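You operate a simulated robot arm through the tools that you are given. There is no shell and no other tool. Be economical: measure what you need, move in short steps, check, and stop when the job is done.

Carry out the task below with a simulated robot arm. There is one attempt and no reset: what you move stays moved.

Task
Set the outfeed shutter to 70 mm on its scale.
Fine: slacken both knobs first and tighten both afterwards; the dryer is off and cold, leave it so.

The check looks at the end state, three seconds after you hand in, the way a careful person would. Anything else that was tipped, shoved, dropped, spilled or broken makes it a failure.

Robot
A 7-joint arm with a two-finger parallel gripper on a trunk, on a base that drives. Base frame: it is fixed to the floor where the robot stands at the start and does not move with it; the origin is under the middle of the robot, x ahead of it, y to its left, z up. Lengths are in m, angles in degrees, forces in N, time in s.
Its first joint turns from -166.0 to 166.0 degrees. Places, roughly: clamp-side knob of the outfeed shutter [0.8, 0, 1]; hinge-side knob of the outfeed shutter [1, -0.5, 1]; infeed shutter [5.1, 1.1, 0.9]; isolator [4.4, 1.3, 0.5]; outfeed shutter [0.9, -0.2, 0.9]. Payload 3.43 kg.
The tool frame sits at the grasp point between the pads (the TCP): z along the fingers, y along the line on which they close. The tips reach 0.03 m beyond it. Largest opening 0.094 m; finger width 0.028, thickness 0.01; the body of the gripper, 0.05 by 0.096 m, starts 0.055 m behind the TCP.
Orientation is told as [roll, pitch, yaw] about the base's x, y, z axes, in that order, counted from this pose: with the fingers straight down and closing along the base's y, the tool's x points along the base's -x, its y along +y and its z along -z.

Tools
- The arm moves only by the tool drive_tool. Its argument "deltas" is a list of rows, each a list of 2 entries, a list of its own where there are three numbers: the shift along the tool's x, y, z in mm, then the turn, a rotation vector about the tool's x, y, z in degrees. In form: [[[tx, ty, tz], [rx, ry, rz]], ...]. A call has 1 to 12 rows; each row shifts and turns the commanded pose from where the row before left it, along the tool's axes as they then stand. "fingers" is the opening, from 0 (shut) to 1 (fully open), set as the call begins (left out, the last holds). Each row takes 0.2 s and may step no farther than 0.05 m and 8.6 degrees from the row before; otherwise, or with a gripper value out of range, the whole call is refused. Where a pose cannot be reached the arm comes as near as it can. A force on the tool above 40 N (or 10 N above the force at the start of the call, whichever is more), or a blocked arm, ends the call early, and 0.2 s more pass. The fingers move at their own pace (about 0.045 m/s each) and stop on an object; they squeeze with about 20 N. The grip force told is the motor's: it shows also when the fingers shut on nothing. Time passes only in rows, and 0.2 s behind the last, so rows that do not move let the fingers close. It gives the time, the measured TCP pose, the force on the tool (base axes), the opening and the grip force at its end, in the units of the frame above (readings bear some noise), with the torque about the TCP (base axes, N m) and any sound that the robot's microphone picked up.
- Cameras (640 x 400 px; columns grow to the right, rows downward): "scene" is now at [0.5062, 0.1151, 1.3109]; the picture's right is [-0.83, -0.56, 0.00], its down [-0.31, 0.45, -0.84] and it looks along [0.47, -0.69, -0.55] (base axes); focal length 253 px, centre (320, 200). "wrist" rides on the gripper at [0.076, 0.014, -0.103] in the tool frame; the picture's right is [-0.18, 0.98, 0.00], its down [-0.75, -0.14, -0.64] and it looks along [-0.63, -0.12, 0.77] (tool axes); focal length 243 px, centre (320, 200).
- camera(camera): a new picture of that camera. It takes no simulated time.
- lift_body(by): slides the trunk up (or, below 0, down) by that many m; the arm and the scene camera ride with it, the base frame stays. It gives what a move gives, with no picture.
- drive_base(legs): drives the robot by 1 to 6 legs, each [ahead, left, turn to the left] in m, m and degrees, along the robot's own axes; the way and the turn of a leg run together, so that a leg with both is an arc; at most 1.5 m and 180 degrees a leg. The arm and the cameras ride along, it lands a little off, and it stops where it bumps. It gives what a move gives.
- turn_head(pan, tilt): turns the head with the scene camera to pan (to the left, within 103 degrees either way) and tilt (down, from -29 to 69), counted from straight ahead of the robot. It gives what a move gives.
- measure_at(camera, pixels): for up to 12 pixels [column, row] of the newest picture of that camera ("zoom" is the newest enlarged one), the place [x, y, z] in the base frame of the surface seen there, good to about 0.003 m, but the place of the scene camera against the robot may be out by one fixed shift of up to 0.025 m in any direction. It takes no simulated time.
- enlarge(camera, box): a new picture of the part [left, top, right, bottom] of that camera's present view, enlarged. It takes no simulated time.
- close_job(): hands the job in; it is judged then, once.

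Go step by step. Measure first, check grasps and placings, and put right what went wrong. The budget is 80 turns and 52 pictures, counting those below and the enlarged ones. Unless the task says otherwise, let go and move clear before handing in, and close with one line.

The tools are called after ">>>" as a command line: name --argument value ..., lists and objects as JSON in quotes. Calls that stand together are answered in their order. drive_tool: Moves the arm, as the interface text tells. Its arguments: {"type":"object","properties":{"deltas":{"type":"array"},"fingers":{"type":"number"}},"required":["deltas"]} The other tools are called the same way: lift_body (by) slides the trunk up or down; drive_base (legs) drives the base; turn_head (pan, tilt) turns the head that bears the scene camera; camera (camera) takes a picture; measure_at (camera, pixels) gives the place of the surface under pixels of a picture; enlarge (camera, box) takes an enlarged picture of a part of a camera's view; close_job () hands the job in.

At the start:

```text
time: 0.0
eef_pos: [0.5781, -0.311, 1.1243]
ee_rot: [0.0, 0.0, -0.1]
ft_force: [1.6, -0.7, 0.3]
wrist_torque: [-0.01, 0.03, 0.05]
gripper_width: 0.0938
gripper_force: 0.0
trunk travel left (down, up): [-0.375, 0.235]
robot x, y, heading: [0.0002, -0.0017, -0.2]
head pan, tilt: [-55.8, 33.3]
```

scene: 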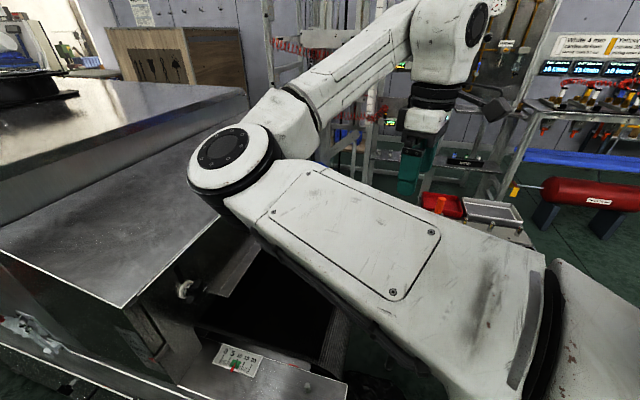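
wrist: 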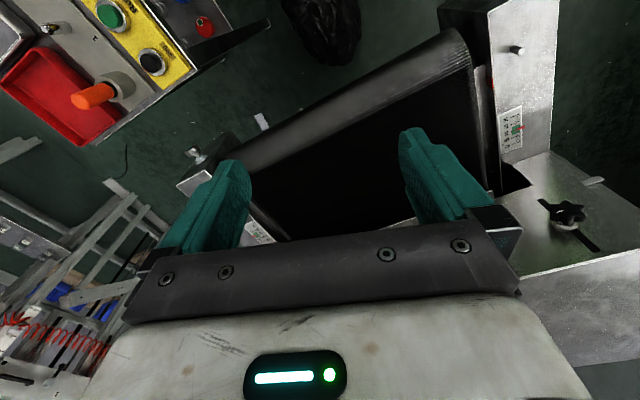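

The wrist view shows a black star knob near (567,215) and a scale at (511,130); the arm blocks much of the scene view. I'll pan the head to look at the shutter and enlarge the wrist view.

>>> turn_head --pan -10 --tilt 40

>>> camera --camera "scene"

>>> enlarge --camera "wrist" --box '[430, 0, 640, 270]'

>>> measure_at --camera "wrist" --pixels '[[567, 213], [565, 225], [600, 250], [530, 180], [518, 50], [511, 130], [193, 152], [200, 180], [480, 60], [590, 180], [560, 160]]'

```text
time: 1.1
eef_pos: [0.5783, -0.3088, 1.1242]
ee_rot: [0.0, 0.0, 0.0]
ft_force: [-0.6, -0.2, -0.5]
wrist_torque: [0.02, 0.04, 0.01]
gripper_width: 0.094
gripper_force: 0.0
trunk travel left (down, up): [-0.375, 0.235]
robot x, y, heading: [-0.0004, -0.0024, 0.4]
head pan, tilt: [-10.0, 40.0]
```

```text
49 pictures are left
```

scene: 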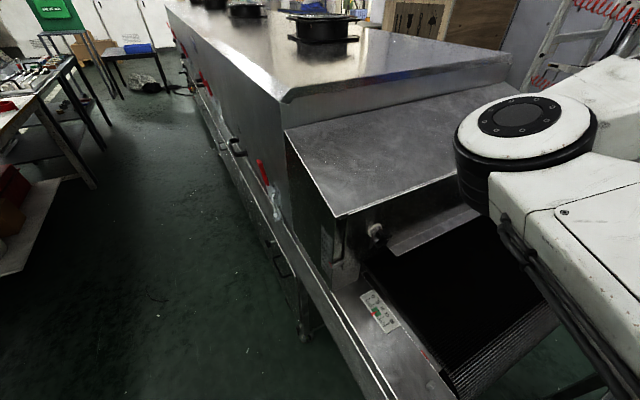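

```text
1.48 times, centred on (535, 135) of wrist
```

zoom: 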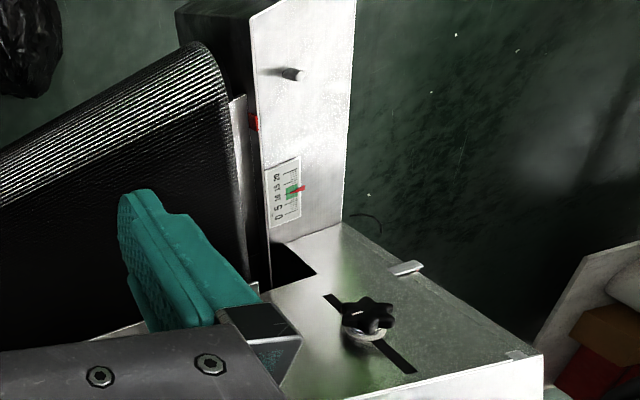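

```text
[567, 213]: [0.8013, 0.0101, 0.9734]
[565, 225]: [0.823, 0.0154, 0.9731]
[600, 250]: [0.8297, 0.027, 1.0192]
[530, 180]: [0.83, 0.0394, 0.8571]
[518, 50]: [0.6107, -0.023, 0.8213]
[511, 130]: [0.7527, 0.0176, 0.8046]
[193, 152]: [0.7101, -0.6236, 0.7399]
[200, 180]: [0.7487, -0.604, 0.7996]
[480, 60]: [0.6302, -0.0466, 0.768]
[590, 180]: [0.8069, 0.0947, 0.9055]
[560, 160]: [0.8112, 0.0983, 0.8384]
```

The clamp-side knob (wrist 567,213) sits at about (0.80, 0.01, 0.97), on an upright face turned about 20° from the robot, with a slot behind it. I'll tilt the tool towards the horizontal at this spot to see the face squarely.

>>> drive_tool --deltas '[[[20, 0, 0], [0, -8.5, 0]], [[20, 0, 0], [0, -8.5, 0]], [[20, 0, 0], [0, -8.5, 0]], [[0, 0, 0], [0, -8.5, 0]], [[0, 0, 0], [0, -8.5, 0]], [[0, 0, 0], [0, -8.5, 0]], [[0, 0, 0], [0, -8.5, 0]]]'

>>> camera --camera "wrist"

>>> turn_head --pan -20 --tilt 30

>>> camera --camera "scene"

```text
time: 2.7
eef_pos: [0.519, -0.3087, 1.1113]
ee_rot: [0.3, -58.6, -0.2]
ft_force: [-0.3, 0.1, -1.0]
wrist_torque: [0.01, 0.03, 0.03]
gripper_width: 0.094
gripper_force: 0.0
trunk travel left (down, up): [-0.375, 0.235]
robot x, y, heading: [0.002, -0.0019, -0.1]
head pan, tilt: [-10.0, 40.0]
```

```text
47 pictures are left
```

wrist: 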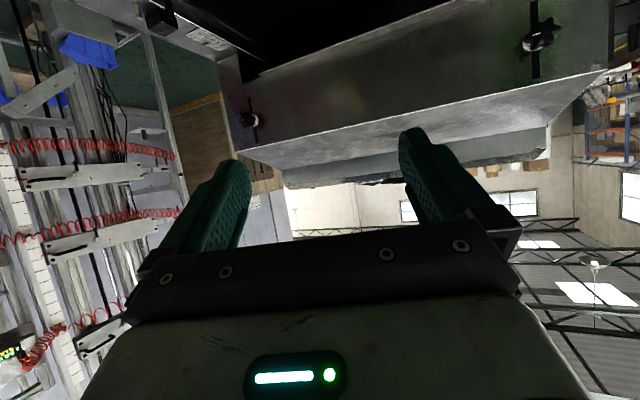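

```text
time: 3.5
eef_pos: [0.5175, -0.3084, 1.1122]
ee_rot: [0.7, -58.7, -0.7]
ft_force: [-0.2, 0.2, 0.6]
wrist_torque: [0.02, -0.02, 0.02]
gripper_width: 0.0942
gripper_force: 0.0
trunk travel left (down, up): [-0.375, 0.235]
robot x, y, heading: [-0.0018, 0.0029, 0.1]
head pan, tilt: [-20.0, 30.0]
```

```text
46 pictures are left
```

scene: 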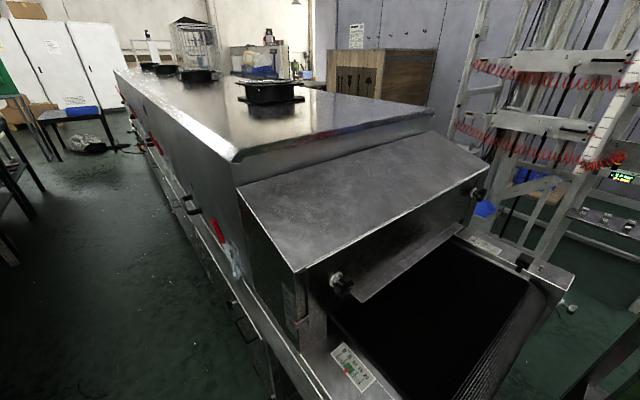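

Now both knobs are visible in the scene view (340,283) and (478,195). I'll enlarge to find the shutter's scale.

>>> enlarge --camera "scene" --box '[270, 220, 430, 400]'

>>> enlarge --camera "scene" --box '[430, 170, 540, 280]'

>>> enlarge --camera "wrist" --box '[460, 0, 620, 100]'

>>> measure_at --camera "wrist" --pixels '[[541, 35], [533, 42], [535, 10], [252, 120], [254, 135], [400, 60], [500, 90], [300, 140], [300, 90], [560, 60], [590, 20], [215, 40]]'

```text
2.22 times, centred on (350, 310) of scene
```

zoom: 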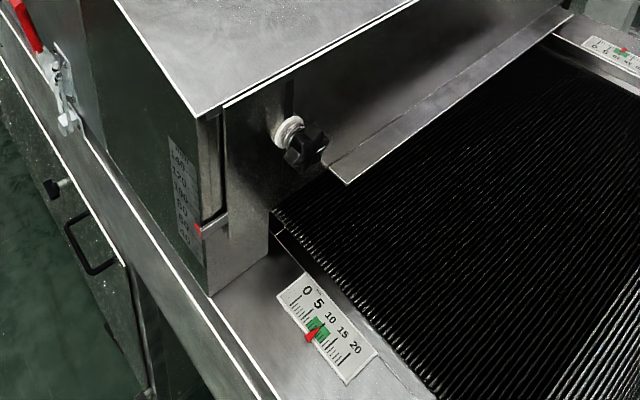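

```text
3.64 times, centred on (485, 225) of scene
```

zoom: 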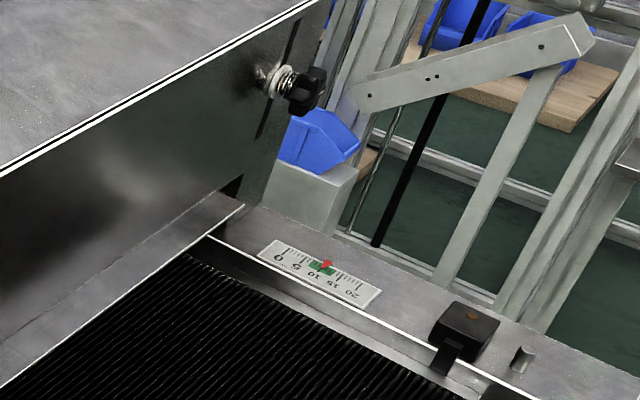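

```text
4.00 times, centred on (540, 50) of wrist
```

zoom: 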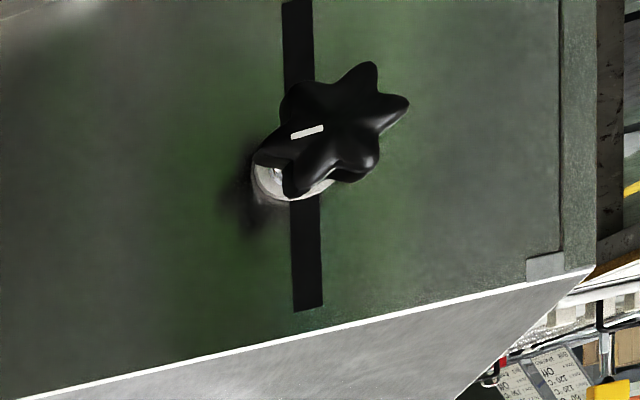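

```text
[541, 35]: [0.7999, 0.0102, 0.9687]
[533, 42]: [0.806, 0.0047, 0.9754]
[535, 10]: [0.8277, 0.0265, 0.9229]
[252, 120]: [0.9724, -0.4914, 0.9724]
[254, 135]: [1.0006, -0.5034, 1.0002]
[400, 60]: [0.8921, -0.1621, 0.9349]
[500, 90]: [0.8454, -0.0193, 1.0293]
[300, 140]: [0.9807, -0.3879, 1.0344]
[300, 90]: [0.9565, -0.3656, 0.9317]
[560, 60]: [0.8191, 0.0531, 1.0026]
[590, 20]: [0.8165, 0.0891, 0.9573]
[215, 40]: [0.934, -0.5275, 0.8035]
```

The shutter's own scale is on the left side of the housing, with a red pointer. I'll zoom in on it.

>>> enlarge --camera "scene" --box '[296, 262, 346, 362]'

```text
4.00 times, centred on (321, 312) of scene
```

zoom: 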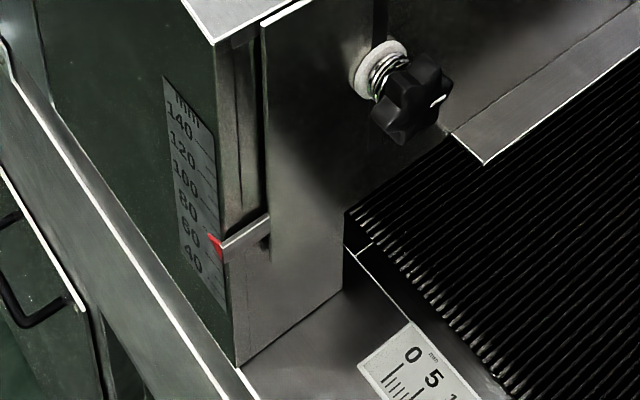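

The shutter pointer reads about 45–48 now, so it must come up by about 24 mm. The face normal runs along (0.946, 0.325), so I'll level the tool and yaw it by 19°.

>>> drive_tool --deltas '[[[0, 0, 0], [0, -7.8, 0]], [[0, 0, 0], [0, -7.8, 0]], [[0, 0, 0], [0, -7.8, 0]], [[0, 0, 0], [0, -7.9, 0]], [[0, 0, 0], [-6.33, 0, 0]], [[0, 0, 0], [-6.33, 0, 0]], [[0, 0, 0], [-6.33, 0, 0]], [[0, 0, 0], [0, 0, 0]]]'

>>> camera --camera "wrist"

```text
time: 5.2
eef_pos: [0.5616, -0.3143, 1.055]
ee_rot: [22.5, -87.3, -4.1]
ft_force: [-0.2, -0.9, 0.6]
wrist_torque: [-0.02, 0.02, -0.01]
gripper_width: 0.094
gripper_force: 0.0
out of reach, approached as far as the arm can: row 1, 2, 3, 4, 5, 6, 7
trunk travel left (down, up): [-0.375, 0.235]
robot x, y, heading: [-0.0004, -0.0026, -0.0]
head pan, tilt: [-20.0, 30.0]
```

```text
41 pictures are left
```

wrist: 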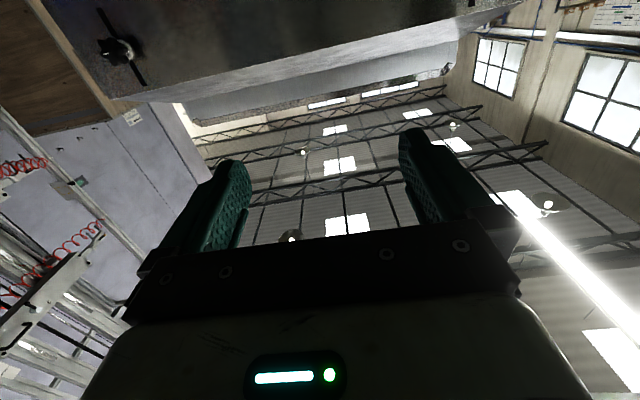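

The orientation came out nearly right, at tool z ≈ (0.948, 0.316, −0.04), although the position slid a little. I'll move across toward the clamp-side knob, staying short of it.

>>> drive_tool --deltas '[[[14, 38, 20], [0, 0, 0]], [[14, 38, 20], [0, 0, 0]], [[14, 38, 20], [0, 0, 0]], [[14, 38, 20], [0, 0, 0]], [[14, 38, 20], [0, 0, 0]], [[14, 38, 20], [0, 0, 0]], [[0, 0, 0], [0, 0, 0]]]'

>>> camera --camera "wrist"

```text
time: 6.8
eef_pos: [0.6925, -0.1439, 1.0303]
ee_rot: [-0.7, -87.1, 19.1]
ft_force: [0.5, -0.6, 0.0]
wrist_torque: [0.01, -0.01, -0.01]
gripper_width: 0.0942
gripper_force: 0.1
out of reach, approached as far as the arm can: row 2, 3, 4, 5, 6
trunk travel left (down, up): [-0.375, 0.235]
robot x, y, heading: [0.0027, 0.0003, -0.2]
head pan, tilt: [-20.0, 30.0]
```

```text
40 pictures are left
```

wrist: 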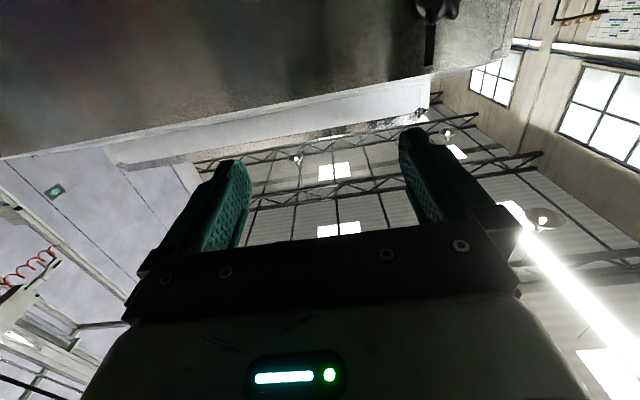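

The arm is cramped, with the knob too close for a level tool. Before backing the base off I'll look to both sides for obstacles.

>>> turn_head --pan -95 --tilt 45

>>> camera --camera "scene"

>>> turn_head --pan 100 --tilt 45

>>> camera --camera "scene"

```text
time: 8.3
eef_pos: [0.692, -0.1446, 1.0303]
ee_rot: [-0.8, -87.1, 19.2]
ft_force: [-0.4, -0.3, -0.1]
wrist_torque: [-0.02, 0.01, -0.03]
gripper_width: 0.0943
gripper_force: 0.1
trunk travel left (down, up): [-0.375, 0.235]
robot x, y, heading: [0.001, 0.0008, 0.0]
head pan, tilt: [-95.0, 45.0]
```

```text
39 pictures are left
```

scene: 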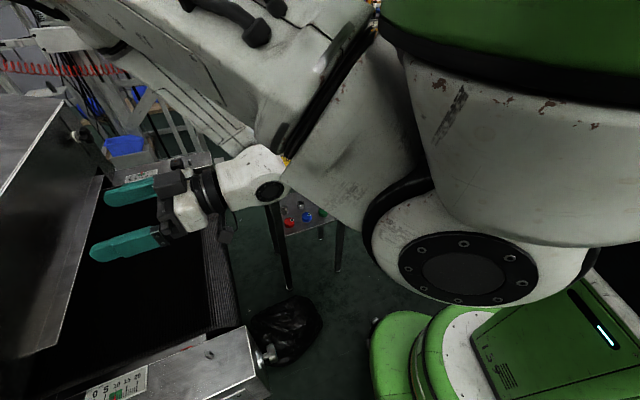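

```text
time: 11.2
eef_pos: [0.6933, -0.1444, 1.032]
ee_rot: [-0.8, -87.1, 19.1]
ft_force: [0.4, 0.0, -0.6]
wrist_torque: [0.01, 0.0, -0.03]
gripper_width: 0.0943
gripper_force: 0.2
trunk travel left (down, up): [-0.375, 0.235]
robot x, y, heading: [0.0009, -0.0041, -0.1]
head pan, tilt: [100.0, 45.0]
```

```text
38 pictures are left
```

scene: 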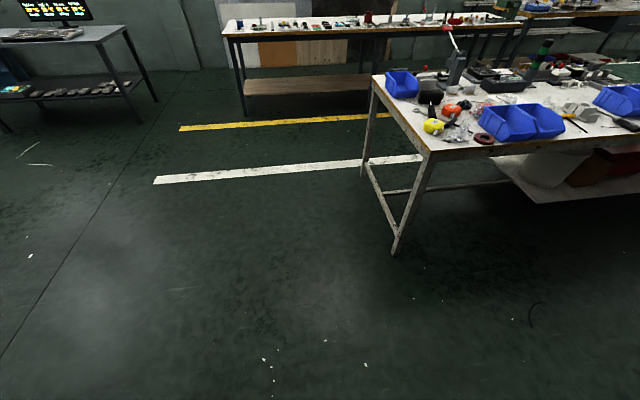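

Floor behind and to the left is clear; a black bag and a small stand are at the front right. I'll back the base off by 0.22 m.

>>> drive_base --legs '[[-0.22, 0, 0]]'

>>> turn_head --pan -20 --tilt 30

>>> drive_tool --deltas '[[[8, 15, 35], [0, 0, 0]], [[8, 15, 35], [0, 0, 0]], [[8, 15, 35], [0, 0, 0]], [[8, 15, 35], [0, 0, 0]], [[0, 0, 0], [0, 0, 0]]]'

>>> camera --camera "wrist"

```text
time: 12.9
eef_pos: [0.4721, -0.1475, 1.0309]
ee_rot: [-0.7, -87.2, 18.7]
ft_force: [0.7, -0.2, 0.6]
wrist_torque: [0.0, 0.0, 0.0]
gripper_width: 0.0938
gripper_force: 0.1
trunk travel left (down, up): [-0.375, 0.235]
robot x, y, heading: [-0.2195, -0.0001, -0.5]
head pan, tilt: [100.0, 45.0]
```

```text
time: 14.9
eef_pos: [0.4718, -0.1481, 1.0302]
ee_rot: [-0.7, -87.1, 18.8]
ft_force: [0.2, 0.5, -0.2]
wrist_torque: [0.0, 0.03, 0.01]
gripper_width: 0.0942
gripper_force: 0.0
trunk travel left (down, up): [-0.375, 0.235]
robot x, y, heading: [-0.2199, -0.0014, -0.4]
head pan, tilt: [-20.0, 30.0]
```

```text
time: 16.1
eef_pos: [0.5849, -0.046, 0.9926]
ee_rot: [-0.9, -87.1, 18.9]
ft_force: [0.0, -0.5, -0.4]
wrist_torque: [0.0, 0.0, -0.03]
gripper_width: 0.094
gripper_force: 0.0
trunk travel left (down, up): [-0.375, 0.235]
robot x, y, heading: [-0.2218, 0.004, -0.2]
head pan, tilt: [-20.0, 30.0]
```

```text
37 pictures are left
```

wrist: 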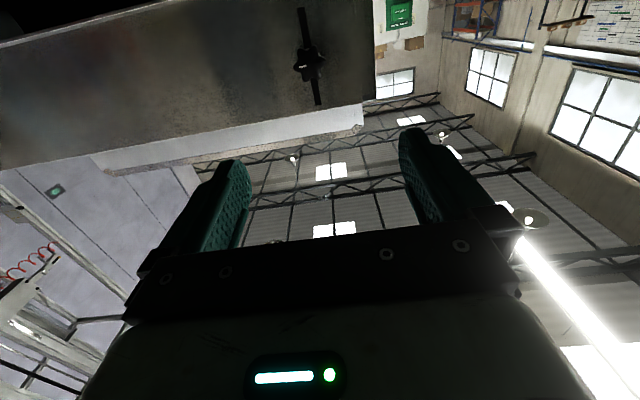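

The arm now moves freely. I'll measure the knob at (308,63) and its slot from here.

>>> enlarge --camera "wrist" --box '[258, 0, 358, 110]'

>>> measure_at --camera "wrist" --pixels '[[308, 62], [300, 55], [316, 70], [302, 10], [317, 103], [312, 90], [280, 60], [345, 70], [308, 76], [300, 70], [308, 48]]'

```text
3.64 times, centred on (308, 55) of wrist
```

zoom: 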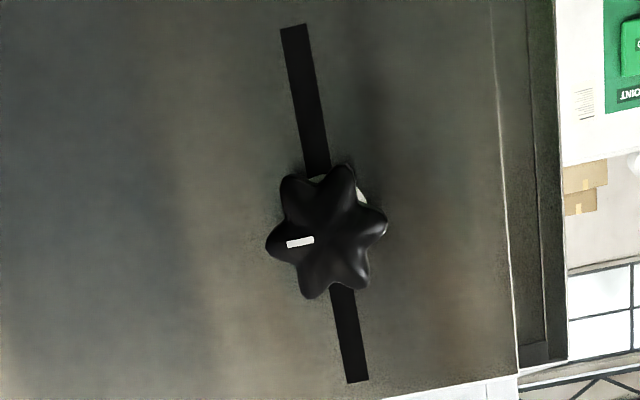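

```text
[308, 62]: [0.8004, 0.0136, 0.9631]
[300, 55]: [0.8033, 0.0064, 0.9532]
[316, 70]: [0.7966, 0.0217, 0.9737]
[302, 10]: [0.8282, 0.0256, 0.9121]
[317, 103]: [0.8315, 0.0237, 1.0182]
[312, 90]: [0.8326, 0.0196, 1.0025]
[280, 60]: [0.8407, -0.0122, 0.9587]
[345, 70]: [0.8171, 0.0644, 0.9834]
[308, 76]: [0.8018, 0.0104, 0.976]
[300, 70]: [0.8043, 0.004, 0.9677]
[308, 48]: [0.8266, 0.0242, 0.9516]
```

Knob front centre is about (0.7995, 0.015, 0.966), the face lies about 31 mm behind it, and it has six lobes at about +6° to the horizontal. I'll align the tool, roll it 33° so the pads sit across lobe pairs, and stop 60 mm short.

>>> drive_tool --deltas '[[[0, 0, 0], [-0.9, -2.9, 0]], [[6.6, -3, 39], [0, 0, 0]], [[6.6, -3, 39], [0, 0, 0]], [[6.6, -3, 39], [0, 0, 0]], [[6.6, -3, 39], [0, 0, 0]], [[0, 0, 0], [0, 0, 8.3]], [[0, 0, 0], [0, 0, 8.3]], [[0, 0, 0], [0, 0, 8.3]], [[0, 0, 0], [0, 0, 8.3]], [[0, 0, 0], [0, 0, 0]]]'

>>> camera --camera "wrist"

```text
time: 18.3
eef_pos: [0.7385, -0.0081, 0.9653]
ee_rot: [90.0, -56.8, -70.9]
ft_force: [-0.1, 0.0, -0.3]
wrist_torque: [0.02, 0.0, -0.02]
gripper_width: 0.094
gripper_force: 0.0
trunk travel left (down, up): [-0.375, 0.235]
robot x, y, heading: [-0.2216, 0.0011, -0.4]
head pan, tilt: [-20.0, 30.0]
```

```text
35 pictures are left
```

wrist: 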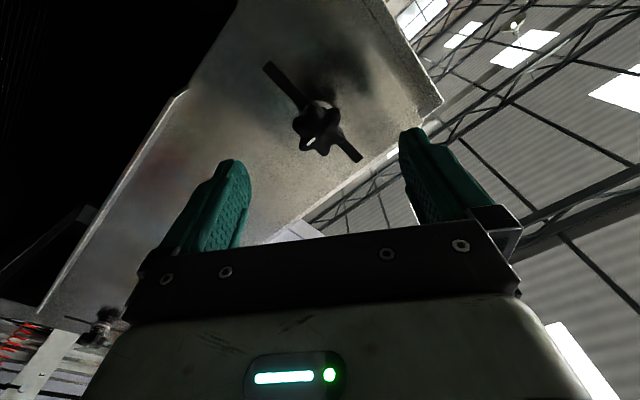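

The tool axis is (0.945, 0.327, 0), as wanted. I'll check the knob's centre once more before closing in.

>>> enlarge --camera "wrist" --box '[270, 77, 370, 177]'

>>> measure_at --camera "wrist" --pixels '[[316, 132], [310, 141], [325, 145], [297, 122], [312, 110], [335, 120], [322, 125]]'

```text
4.00 times, centred on (320, 127) of wrist
```

zoom: 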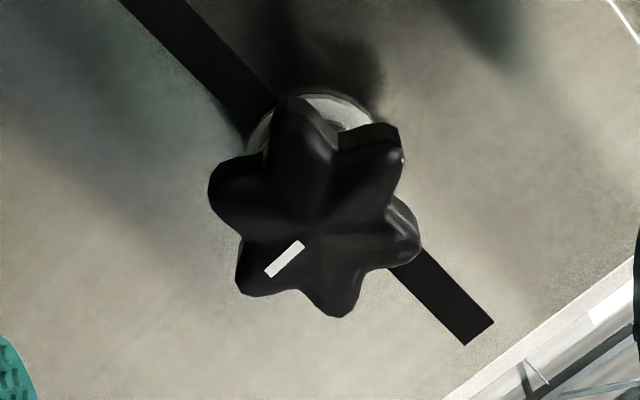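

```text
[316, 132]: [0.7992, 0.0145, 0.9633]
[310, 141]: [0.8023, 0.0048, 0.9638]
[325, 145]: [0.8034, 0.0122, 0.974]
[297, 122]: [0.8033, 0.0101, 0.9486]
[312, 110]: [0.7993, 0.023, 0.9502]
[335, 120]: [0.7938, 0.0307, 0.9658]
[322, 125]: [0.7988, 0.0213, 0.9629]
```

The knob's centre is about 3 mm to the left of the tool's axis and 2 mm below it. I'll correct that, advance 59 mm, then close.

>>> drive_tool --deltas '[[[3, 1, 0], [0, 0, 0]], [[0, 0, 20], [0, 0, 0]], [[0, 0, 20], [0, 0, 0]], [[0, 0, 19], [0, 0, 0]], [[0, 0, 0], [0, 0, 0]]]'

>>> drive_tool --deltas '[[[0, 0, 0], [0, 0, 0]], [[0, 0, 0], [0, 0, 0]], [[0, 0, 0], [0, 0, 0]], [[0, 0, 0], [0, 0, 0]], [[0, 0, 0], [0, 0, 0]]]' --fingers 0

>>> camera --camera "wrist"

```text
time: 19.5
eef_pos: [0.7914, 0.0142, 0.9619]
ee_rot: [90.0, -56.8, -71.0]
ft_force: [-0.6, -0.4, 0.2]
wrist_torque: [0.0, 0.01, -0.01]
gripper_width: 0.094
gripper_force: 0.0
trunk travel left (down, up): [-0.375, 0.235]
robot x, y, heading: [-0.2177, 0.0027, -0.2]
head pan, tilt: [-20.0, 30.0]
```

```text
time: 20.7
eef_pos: [0.7918, 0.0123, 0.9616]
ee_rot: [89.9, -56.8, -70.9]
ft_force: [3.3, -5.9, -6.9]
wrist_torque: [0.05, 0.06, -0.26]
gripper_width: 0.0417
gripper_force: 45.1
trunk travel left (down, up): [-0.375, 0.235]
robot x, y, heading: [-0.2178, 0.0019, -0.3]
head pan, tilt: [-20.0, 30.0]
```

```text
33 pictures are left
```

wrist: 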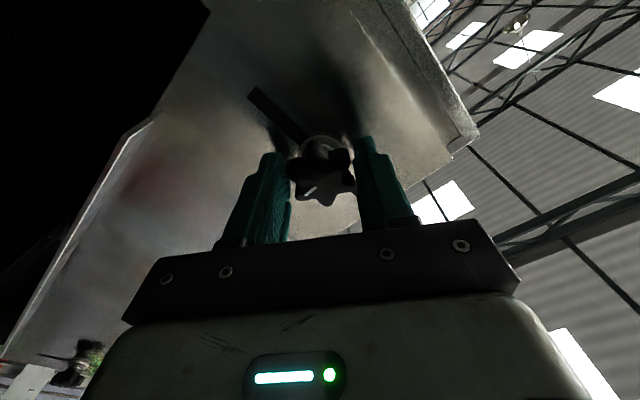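

The pads hold the knob at 41.7 mm with a small side force of about 9 N along −y of the tool. I'll relax that by 1.5 mm and start slackening counter-clockwise (negative rz).

>>> drive_tool --deltas '[[[0, -1.5, 0], [0, 0, 0]], [[0, 0, 0], [0, 0, -8]], [[0, 0, 0], [0, 0, -8]], [[0, 0, 0], [0, 0, -8]], [[0, 0, 0], [0, 0, 0]]]'

>>> camera --camera "wrist"

```text
time: 21.9
eef_pos: [0.7918, 0.012, 0.9619]
ee_rot: [89.6, -80.8, -70.7]
ft_force: [4.9, -12.1, -9.4]
wrist_torque: [-0.07, 0.34, 0.0]
gripper_width: 0.0412
gripper_force: 45.4
trunk travel left (down, up): [-0.375, 0.235]
robot x, y, heading: [-0.2191, 0.0013, -0.3]
head pan, tilt: [-20.0, 30.0]
```

```text
32 pictures are left
```

wrist: 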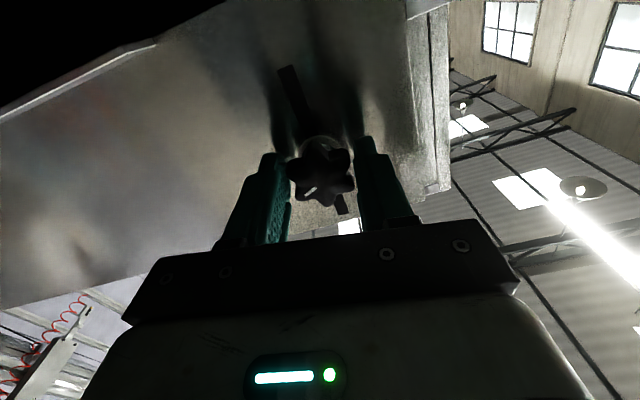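

The knob turned with the gripper (its mark looks the same in the picture after a 24° turn). I'll keep turning while easing the side force.

>>> drive_tool --deltas '[[[1.5, -2, 0], [0, 0, 0]], [[0, 0, 0], [0, 0, -8]], [[0, 0, 0], [0, 0, -8]], [[0, 0, 0], [0, 0, -8]], [[0, 0, 0], [0, 0, -8]], [[0, 0, 0], [0, 0, -8]], [[0, 0, 0], [0, 0, -8]], [[0, 0, 0], [0, 0, 0]]]'

>>> camera --camera "wrist"

```text
time: 23.7
eef_pos: [0.7932, 0.0094, 0.9613]
ee_rot: [-90.4, -51.1, 109.0]
ft_force: [9.3, -15.8, 4.0]
wrist_torque: [0.04, 0.03, -0.5]
gripper_width: 0.0413
gripper_force: 44.7
trunk travel left (down, up): [-0.375, 0.235]
robot x, y, heading: [-0.2185, 0.0046, -0.3]
head pan, tilt: [-20.0, 30.0]
```

```text
31 pictures are left
```

wrist: 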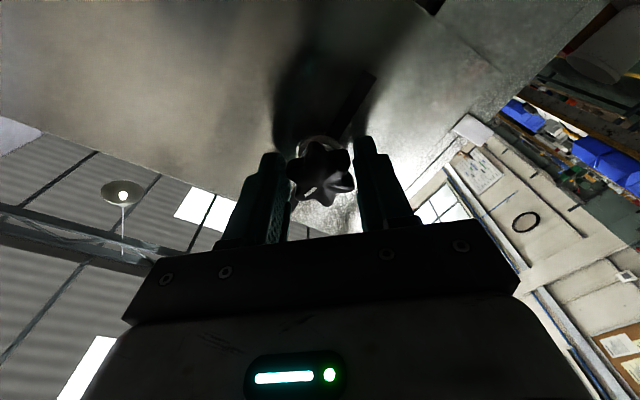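

The side force grew as I shifted, so the sign convention is the other way round. I'll shift back about 4 mm and keep slackening.

>>> drive_tool --deltas '[[[-2.5, 3.1, 0], [0, 0, 0]], [[0, 0, 0], [0, 0, -8]], [[0, 0, 0], [0, 0, -8]], [[0, 0, 0], [0, 0, -8]], [[0, 0, 0], [0, 0, -8]], [[0, 0, 0], [0, 0, -8]], [[0, 0, 0], [0, 0, -8]], [[0, 0, 0], [0, 0, 0]]]'

>>> camera --camera "wrist"

```text
time: 24.1
eef_pos: [0.7938, 0.0078, 0.9625]
ee_rot: [-90.3, -50.1, 108.6]
ft_force: [9.5, -0.3, -0.4]
wrist_torque: [0.05, -0.07, -0.22]
gripper_width: 0.0415
gripper_force: 45.3
trunk travel left (down, up): [-0.375, 0.235]
robot x, y, heading: [-0.2158, -0.0027, -0.4]
head pan, tilt: [-20.0, 30.0]
stopped in row 2: the force on the tool passed its limit at 42 N (the readings are from after the stop); the commanded pose is now the measured one
```

```text
30 pictures are left
```

wrist: 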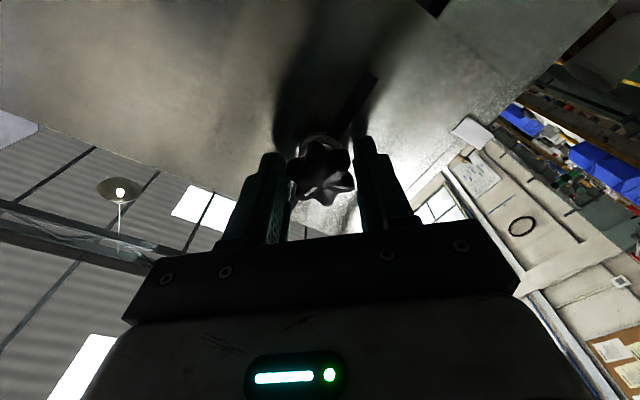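

Now the commanded pose equals the measured one and the side force is nearly gone, so the first reading of the sign was right. I'll keep turning without any shift.

>>> drive_tool --deltas '[[[0, 0, 0], [0, 0, -8]], [[0, 0, 0], [0, 0, -8]], [[0, 0, 0], [0, 0, -8]], [[0, 0, 0], [0, 0, -8]], [[0, 0, 0], [0, 0, -8]], [[0, 0, 0], [0, 0, -8]], [[0, 0, 0], [0, 0, -8]], [[0, 0, 0], [0, 0, -8]], [[0, 0, 0], [0, 0, 0]]]'

>>> camera --camera "wrist"

```text
time: 26.1
eef_pos: [0.7921, 0.0074, 0.9658]
ee_rot: [-90.5, 14.2, 108.2]
ft_force: [20.4, -9.7, 19.0]
wrist_torque: [0.1, -0.25, -0.06]
gripper_width: 0.0414
gripper_force: 45.1
trunk travel left (down, up): [-0.375, 0.235]
robot x, y, heading: [-0.2165, 0.0002, -0.5]
head pan, tilt: [-20.0, 30.0]
```

```text
29 pictures are left
```

wrist: 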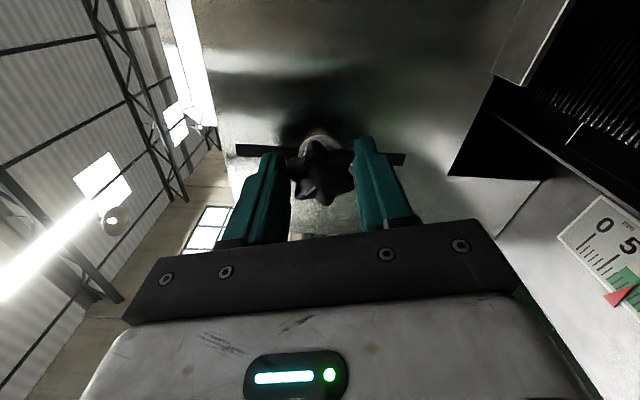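

The force rose to about 28 N and I can't see the white mark now; I'll zoom in to see whether the knob slipped in the pads.

>>> enlarge --camera "wrist" --box '[260, 110, 390, 230]'

```text
3.33 times, centred on (325, 170) of wrist
```

zoom: 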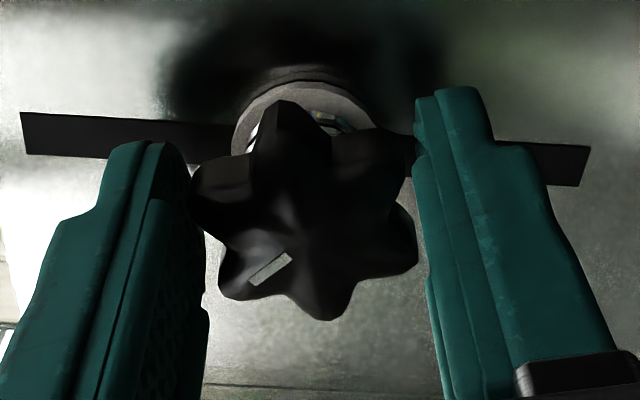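

The mark is in the same place relative to the pads, so the knob has turned some 136° with no slip. I'll open to relieve the built-up side force, re-close, and turn on.

>>> drive_tool --deltas '[[[0, 0, 0], [0, 0, 0]], [[0, 0, 0], [0, 0, 0]], [[0, 0, 0], [0, 0, 0]]]' --fingers 0.7

>>> camera --camera "wrist"

>>> measure_at --camera "wrist" --pixels '[[318, 180], [312, 190], [330, 185], [302, 165], [345, 165], [320, 170], [250, 150], [400, 160]]'

```text
time: 26.9
eef_pos: [0.7926, 0.009, 0.9616]
ee_rot: [-90.2, 14.1, 108.4]
ft_force: [0.4, -0.4, -0.6]
wrist_torque: [0.01, 0.02, 0.0]
gripper_width: 0.0656
gripper_force: 0.2
trunk travel left (down, up): [-0.375, 0.235]
robot x, y, heading: [-0.2197, 0.0005, -0.1]
head pan, tilt: [-20.0, 30.0]
```

```text
27 pictures are left
```

wrist: 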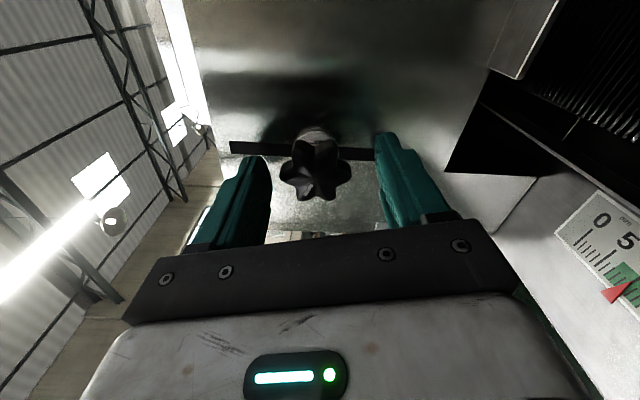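

```text
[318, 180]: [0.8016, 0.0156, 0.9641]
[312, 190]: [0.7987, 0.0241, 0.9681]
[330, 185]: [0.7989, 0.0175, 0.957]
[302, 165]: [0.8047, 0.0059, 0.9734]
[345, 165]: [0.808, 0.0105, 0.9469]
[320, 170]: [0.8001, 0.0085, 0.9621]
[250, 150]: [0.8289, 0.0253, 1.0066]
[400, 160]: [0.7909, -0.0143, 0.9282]
```

Opened, the tool settled about 4 mm lower than when gripping, so the knob's axis is about 4.5 mm up and 2 mm to the right of the commanded spot. I'll recentre, grip, and turn further.

>>> drive_tool --deltas '[[[3, -3.9, 0], [0, 0, 0]], [[0, 0, 0], [0, 0, 0]]]'

>>> drive_tool --deltas '[[[0, 0, 0], [0, 0, 0]], [[0, 0, 0], [0, 0, 0]], [[0, 0, 0], [0, 0, 0]]]' --fingers 0

>>> drive_tool --deltas '[[[0, 0, 0], [0, 0, -8]], [[0, 0, 0], [0, 0, -8]], [[0, 0, 0], [0, 0, -8]], [[0, 0, 0], [0, 0, -8]], [[0, 0, 0], [0, 0, -8]], [[0, 0, 0], [0, 0, -8]], [[0, 0, 0], [0, 0, 0]]]'

>>> camera --camera "wrist"

```text
time: 27.5
eef_pos: [0.7928, 0.0078, 0.968]
ee_rot: [-90.1, 14.0, 108.5]
ft_force: [0.0, 1.0, -0.2]
wrist_torque: [-0.01, 0.0, -0.01]
gripper_width: 0.0658
gripper_force: 0.0
trunk travel left (down, up): [-0.375, 0.235]
robot x, y, heading: [-0.2244, -0.0018, -0.3]
head pan, tilt: [-20.0, 30.0]
```

```text
time: 28.3
eef_pos: [0.7926, 0.0082, 0.966]
ee_rot: [-90.0, 13.9, 108.5]
ft_force: [0.5, -2.0, -7.1]
wrist_torque: [-0.1, 0.2, -0.05]
gripper_width: 0.0416
gripper_force: 42.2
trunk travel left (down, up): [-0.375, 0.235]
robot x, y, heading: [-0.2184, -0.0021, -0.1]
head pan, tilt: [-20.0, 30.0]
```

```text
time: 29.9
eef_pos: [0.7931, 0.0095, 0.968]
ee_rot: [-90.7, 62.1, 108.0]
ft_force: [-3.5, 8.4, 1.1]
wrist_torque: [-0.02, 0.26, 0.46]
gripper_width: 0.0416
gripper_force: 45.2
trunk travel left (down, up): [-0.375, 0.235]
robot x, y, heading: [-0.2205, 0.0033, -0.5]
head pan, tilt: [-20.0, 30.0]
```

```text
26 pictures are left
```

wrist: 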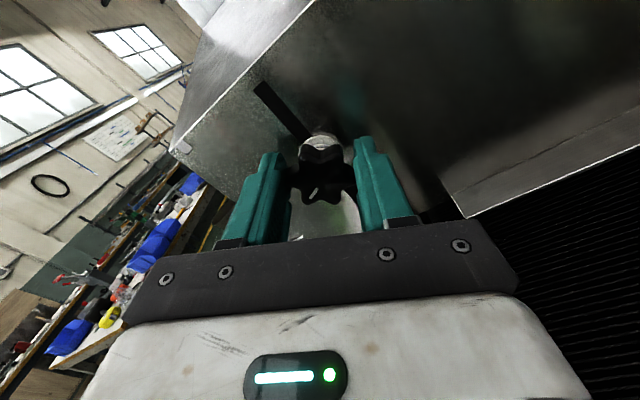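

Half a turn is done and the grip is good, with force under 10 N. I'll carry on toward the wrist's limit.

>>> drive_tool --deltas '[[[0, 0, 0], [0, 0, -8]], [[0, 0, 0], [0, 0, -8]], [[0, 0, 0], [0, 0, -8]], [[0, 0, 0], [0, 0, -8]], [[0, 0, 0], [0, 0, -8]], [[0, 0, 0], [0, 0, -8]], [[0, 0, 0], [0, 0, -8]], [[0, 0, 0], [0, 0, 0]]]'

>>> enlarge --camera "wrist" --box '[220, 60, 440, 230]'

>>> enlarge --camera "scene" --box '[270, 180, 470, 300]'

```text
time: 31.7
eef_pos: [0.7913, 0.0113, 0.967]
ee_rot: [90.7, 61.9, -70.5]
ft_force: [-11.9, 26.3, 2.4]
wrist_torque: [0.23, -0.37, 0.52]
gripper_width: 0.0415
gripper_force: 44.9
trunk travel left (down, up): [-0.375, 0.235]
robot x, y, heading: [-0.22, -0.0019, -0.6]
head pan, tilt: [-20.0, 30.0]
```

```text
2.35 times, centred on (330, 145) of wrist
```

zoom: 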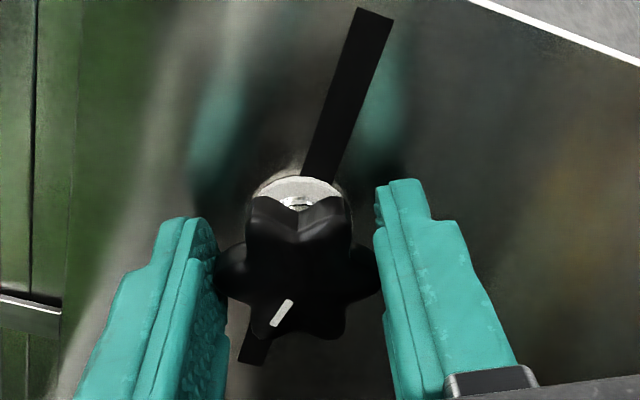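

```text
3.20 times, centred on (370, 240) of scene
```

zoom: 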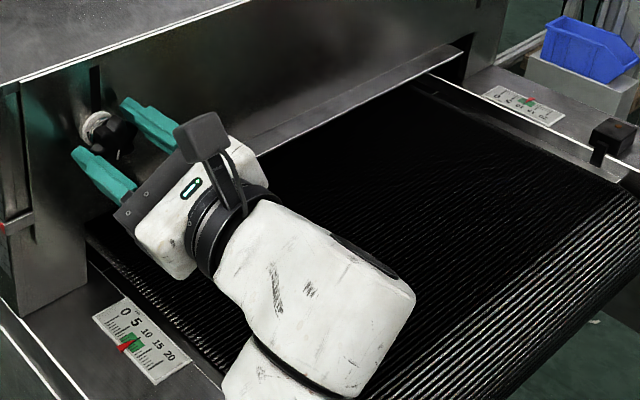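

The knob has now turned 240° and the mark still tracks the pads; side force is 28 N toward +y. I'll release, recentre, and turn some more.

>>> drive_tool --deltas '[[[0, 0, 0], [0, 0, 0]], [[0, 0, 0], [0, 0, 0]], [[0, 0, 0], [0, 0, 0]]]' --fingers 0.7

```text
time: 32.5
eef_pos: [0.7927, 0.0076, 0.9687]
ee_rot: [90.5, 62.1, -71.2]
ft_force: [0.1, 0.5, -0.2]
wrist_torque: [0.03, 0.0, 0.02]
gripper_width: 0.0658
gripper_force: 0.0
trunk travel left (down, up): [-0.375, 0.235]
robot x, y, heading: [-0.2215, 0.0035, -0.3]
head pan, tilt: [-20.0, 30.0]
```

I'll shift 4.5 mm left and 1.5 mm down onto the axis, then grip and turn on.

>>> drive_tool --deltas '[[[0.7, -4.7, 0], [0, 0, 0]], [[0, 0, 0], [0, 0, 0]]]'

>>> drive_tool --deltas '[[[0, 0, 0], [0, 0, 0]], [[0, 0, 0], [0, 0, 0]], [[0, 0, 0], [0, 0, 0]]]' --fingers 0

>>> drive_tool --deltas '[[[0, 0, 0], [0, 0, -8]], [[0, 0, 0], [0, 0, -8]], [[0, 0, 0], [0, 0, -8]], [[0, 0, 0], [0, 0, -8]], [[0, 0, 0], [0, 0, -8]], [[0, 0, 0], [0, 0, -8]], [[0, 0, 0], [0, 0, -8]], [[0, 0, 0], [0, 0, -8]], [[0, 0, 0], [0, 0, -8]], [[0, 0, 0], [0, 0, 0]]]'

```text
time: 33.1
eef_pos: [0.79, 0.012, 0.9666]
ee_rot: [90.5, 62.0, -71.1]
ft_force: [0.0, -0.4, 0.4]
wrist_torque: [-0.02, -0.03, -0.03]
gripper_width: 0.0657
gripper_force: 0.0
trunk travel left (down, up): [-0.375, 0.235]
robot x, y, heading: [-0.2231, -0.0003, -0.3]
head pan, tilt: [-20.0, 30.0]
```

```text
time: 33.9
eef_pos: [0.7907, 0.0118, 0.9657]
ee_rot: [90.5, 62.0, -71.0]
ft_force: [0.5, 0.3, 0.6]
wrist_torque: [-0.06, 0.01, 0.02]
gripper_width: 0.0412
gripper_force: 41.7
trunk travel left (down, up): [-0.375, 0.235]
robot x, y, heading: [-0.2201, -0.0013, -0.1]
head pan, tilt: [-20.0, 30.0]
```

```text
time: 36.1
eef_pos: [0.792, 0.0117, 0.9629]
ee_rot: [90.1, -9.9, -71.4]
ft_force: [1.2, 4.0, -11.5]
wrist_torque: [0.69, 0.57, 0.37]
gripper_width: 0.0412
gripper_force: 45.2
trunk travel left (down, up): [-0.375, 0.235]
robot x, y, heading: [-0.218, -0.0003, -0.1]
head pan, tilt: [-20.0, 30.0]
```

A torque of 0.84 N·m about the knob's axis showed up just now; I'll see whether the knob kept turning.

>>> enlarge --camera "wrist" --box '[220, 60, 440, 230]'

```text
2.35 times, centred on (330, 145) of wrist
```

zoom: 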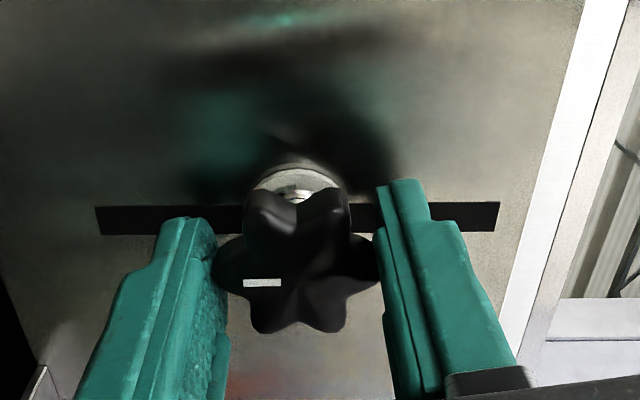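

The mark shifted by about one lobe against the pads (from "/" to "–"), so the knob hit its end stop at roughly 250° and slipped there: it is fully slack. I'll let go, retract, and unwind the wrist.

>>> drive_tool --deltas '[[[0, 0, 0], [0, 0, 0]], [[0, 0, 0], [0, 0, 0]], [[0, 0, 0], [0, 0, 0]], [[0, 0, -40], [0, 0, 0]], [[0, 0, -40], [0, 0, 0]], [[0, 0, 0], [0, 0, 8.5]], [[0, 0, 0], [0, 0, 8.5]], [[0, 0, 0], [0, 0, 8.5]], [[0, 0, 0], [0, 0, 8.5]], [[0, 0, 0], [0, 0, 8.5]], [[0, 0, 0], [0, 0, 8.5]]]' --fingers 1

>>> drive_tool --deltas '[[[0, 0, 0], [0, 0, 8.5]], [[0, 0, 0], [0, 0, 8.5]], [[0, 0, 0], [0, 0, 8.5]], [[0, 0, 0], [0, 0, 8.5]], [[0, 0, 0], [0, 0, 8.5]], [[0, 0, 0], [0, 0, 8.5]], [[0, 0, 0], [0, 0, 8.5]], [[0, 0, 0], [0, 0, 8.5]], [[0, 0, 0], [0, 0, 8.5]], [[0, 0, 0], [0, 0, 8.5]], [[0, 0, 0], [0, 0, 8.5]], [[0, 0, 0], [0, 0, 8.5]]]'

>>> drive_tool --deltas '[[[0, 0, 0], [0, 0, 8.5]], [[0, 0, 0], [0, 0, 8.5]], [[0, 0, 0], [0, 0, 8.5]], [[0, 0, 0], [0, 0, 8.5]], [[0, 0, 0], [0, 0, 8.5]], [[0, 0, 0], [0, 0, 8.5]], [[0, 0, 0], [0, 0, 8.5]], [[0, 0, 0], [0, 0, 8.5]], [[0, 0, 0], [0, 0, 8.5]], [[0, 0, 0], [0, 0, 8.5]], [[0, 0, 0], [0, 0, 8.5]], [[0, 0, 0], [0, 0, 8.5]]]'

>>> camera --camera "scene"

```text
time: 38.5
eef_pos: [0.7154, -0.0134, 0.966]
ee_rot: [90.3, 41.1, -71.5]
ft_force: [0.5, -0.3, -0.4]
wrist_torque: [0.03, 0.01, 0.0]
gripper_width: 0.0941
gripper_force: 0.0
trunk travel left (down, up): [-0.375, 0.235]
robot x, y, heading: [-0.2175, 0.0027, -0.3]
head pan, tilt: [-20.0, 30.0]
```

```text
time: 41.1
eef_pos: [0.7154, -0.0135, 0.9661]
ee_rot: [-90.2, 36.9, 108.4]
ft_force: [0.1, -0.2, 0.0]
wrist_torque: [0.02, 0.0, 0.0]
gripper_width: 0.0939
gripper_force: 0.0
trunk travel left (down, up): [-0.375, 0.235]
robot x, y, heading: [-0.2198, 0.0015, -0.2]
head pan, tilt: [-20.0, 30.0]
```

```text
time: 43.7
eef_pos: [0.7152, -0.0123, 0.9649]
ee_rot: [-90.5, -65.2, 109.1]
ft_force: [0.5, 0.0, -0.1]
wrist_torque: [-0.02, 0.01, 0.0]
gripper_width: 0.0941
gripper_force: 0.0
trunk travel left (down, up): [-0.375, 0.235]
robot x, y, heading: [-0.2176, -0.0015, -0.5]
head pan, tilt: [-20.0, 30.0]
```

```text
22 pictures are left
```

scene: 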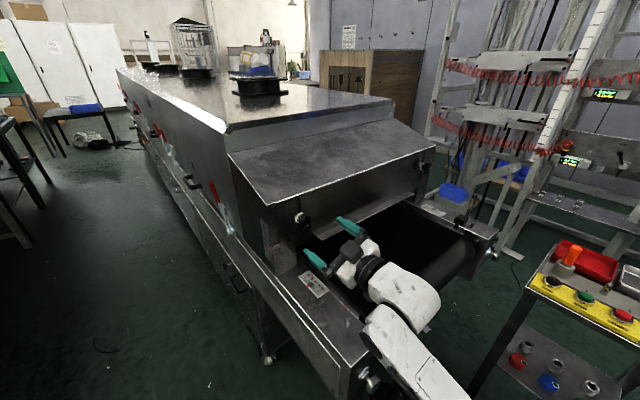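

The first knob is released and clear. The hinge-side knob is out of reach from here, so I'll measure the console and conveyor end to plan the base move.

>>> measure_at --camera "scene" --pixels '[[527, 288], [470, 395], [566, 245], [550, 290], [340, 390], [495, 240], [500, 235], [418, 160], [415, 165], [302, 217], [630, 340]]'

>>> enlarge --camera "scene" --box '[240, 180, 440, 310]'

```text
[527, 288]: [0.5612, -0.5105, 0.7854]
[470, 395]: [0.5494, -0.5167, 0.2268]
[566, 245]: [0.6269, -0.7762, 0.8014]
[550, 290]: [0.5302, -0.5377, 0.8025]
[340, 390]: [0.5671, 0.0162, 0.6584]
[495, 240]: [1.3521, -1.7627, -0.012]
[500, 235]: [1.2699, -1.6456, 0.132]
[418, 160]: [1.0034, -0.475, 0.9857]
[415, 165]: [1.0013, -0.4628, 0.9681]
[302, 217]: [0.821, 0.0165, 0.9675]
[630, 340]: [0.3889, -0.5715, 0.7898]
```

```text
3.08 times, centred on (340, 245) of scene
```

zoom: 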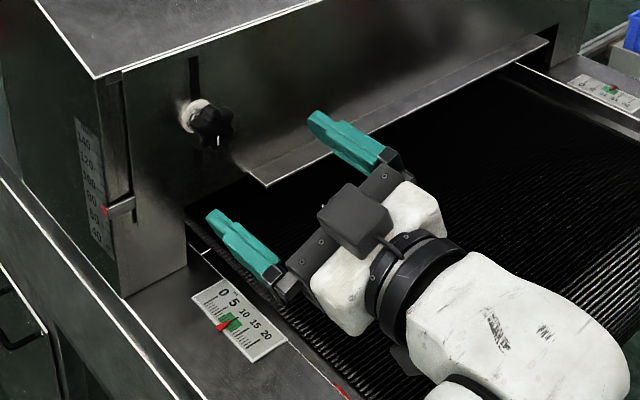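

The console's near corner is at x≈0.53, y≈−0.51 and the start position (0,0) is known safe. I'll pull the arm back and to the right first, then return the base there.

>>> drive_tool --deltas '[[[13.2, -28.3, -25], [0, 0, 0]], [[13.2, -28.3, -25], [0, 0, 0]], [[13.2, -28.3, -25], [0, 0, 0]], [[13.2, -28.3, -25], [0, 0, 0]], [[13.2, -28.3, -25], [0, 0, 0]], [[13.2, -28.3, -25], [0, 0, 0]], [[13.2, -28.3, -25], [0, 0, 0]], [[13.2, -28.3, -25], [0, 0, 0]]]'

>>> drive_tool --deltas '[[[0, 0, 0], [0, 0, 8.3]], [[0, 0, 0], [0, 0, 8.3]], [[0, 0, 0], [0, 0, 8.3]], [[0, 0, 0], [0, 0, 8.3]], [[0, 0, 0], [0, 0, 8.3]], [[0, 0, 0], [0, 0, 8.3]], [[0, 0, 0], [0, 0, 8.3]], [[0, 0, 0], [0, 0, 0]]]'

```text
time: 45.5
eef_pos: [0.6039, -0.3131, 0.9644]
ee_rot: [-90.6, -65.0, 109.1]
ft_force: [0.6, 0.7, 0.6]
wrist_torque: [-0.02, -0.03, 0.01]
gripper_width: 0.0941
gripper_force: 0.0
trunk travel left (down, up): [-0.375, 0.235]
robot x, y, heading: [-0.2186, 0.0018, -0.2]
head pan, tilt: [-20.0, 30.0]
```

```text
time: 47.3
eef_pos: [0.6042, -0.3152, 0.9645]
ee_rot: [90.4, -56.8, -71.9]
ft_force: [-0.5, -0.5, -0.4]
wrist_torque: [-0.03, 0.0, -0.01]
gripper_width: 0.094
gripper_force: 0.1
trunk travel left (down, up): [-0.375, 0.235]
robot x, y, heading: [-0.2158, 0.0008, -0.2]
head pan, tilt: [-20.0, 30.0]
```

The arm is clear. I'll drive ahead 0.2 m and look through the wrist camera.

>>> drive_base --legs '[[0.2, 0, 0]]'

>>> camera --camera "wrist"

```text
time: 48.9
eef_pos: [0.804, -0.3152, 0.9658]
ee_rot: [90.3, -56.9, -71.8]
ft_force: [-0.4, -0.6, 0.3]
wrist_torque: [-0.03, 0.01, 0.03]
gripper_width: 0.0938
gripper_force: 0.0
trunk travel left (down, up): [-0.375, 0.235]
robot x, y, heading: [-0.0219, -0.0009, -0.5]
head pan, tilt: [-20.0, 30.0]
```

```text
20 pictures are left
```

wrist: 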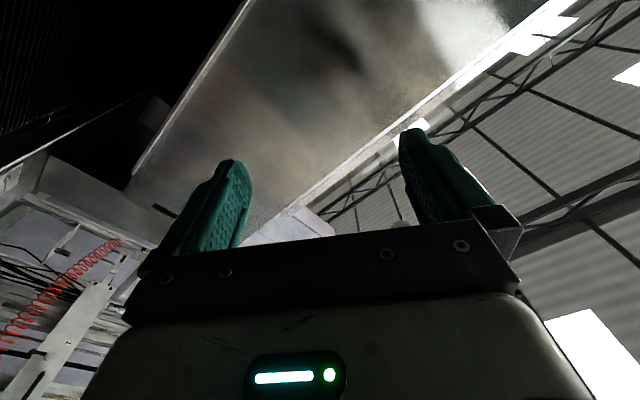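

The hinge-side knob is still out of view to the right. I'll slide about 228 mm that way along the face.

>>> drive_tool --deltas '[[[-21.3, -31.5, 3], [0, 0, 0]], [[-21.3, -31.5, 3], [0, 0, 0]], [[-21.3, -31.5, 3], [0, 0, 0]], [[-21.3, -31.5, 3], [0, 0, 0]], [[-21.3, -31.5, 3], [0, 0, 0]], [[-21.3, -31.5, 3], [0, 0, 0]], [[0, 0, 0], [0, 0, 0]]]'

>>> enlarge --camera "wrist" --box '[220, 40, 440, 180]'

```text
time: 50.5
eef_pos: [0.8842, -0.5022, 0.969]
ee_rot: [90.5, -56.8, -71.9]
ft_force: [-0.4, 0.2, 0.8]
wrist_torque: [0.0, 0.01, 0.04]
gripper_width: 0.0941
gripper_force: 0.1
out of reach, approached as far as the arm can: row 6
trunk travel left (down, up): [-0.375, 0.235]
robot x, y, heading: [-0.0238, -0.0006, -0.5]
head pan, tilt: [-20.0, 30.0]
```

```text
2.86 times, centred on (330, 110) of wrist
```

zoom: 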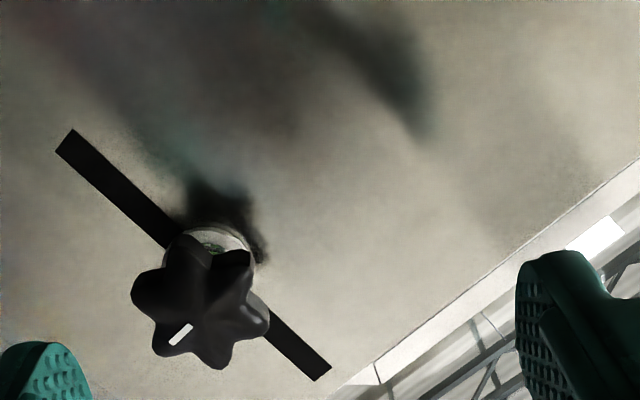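

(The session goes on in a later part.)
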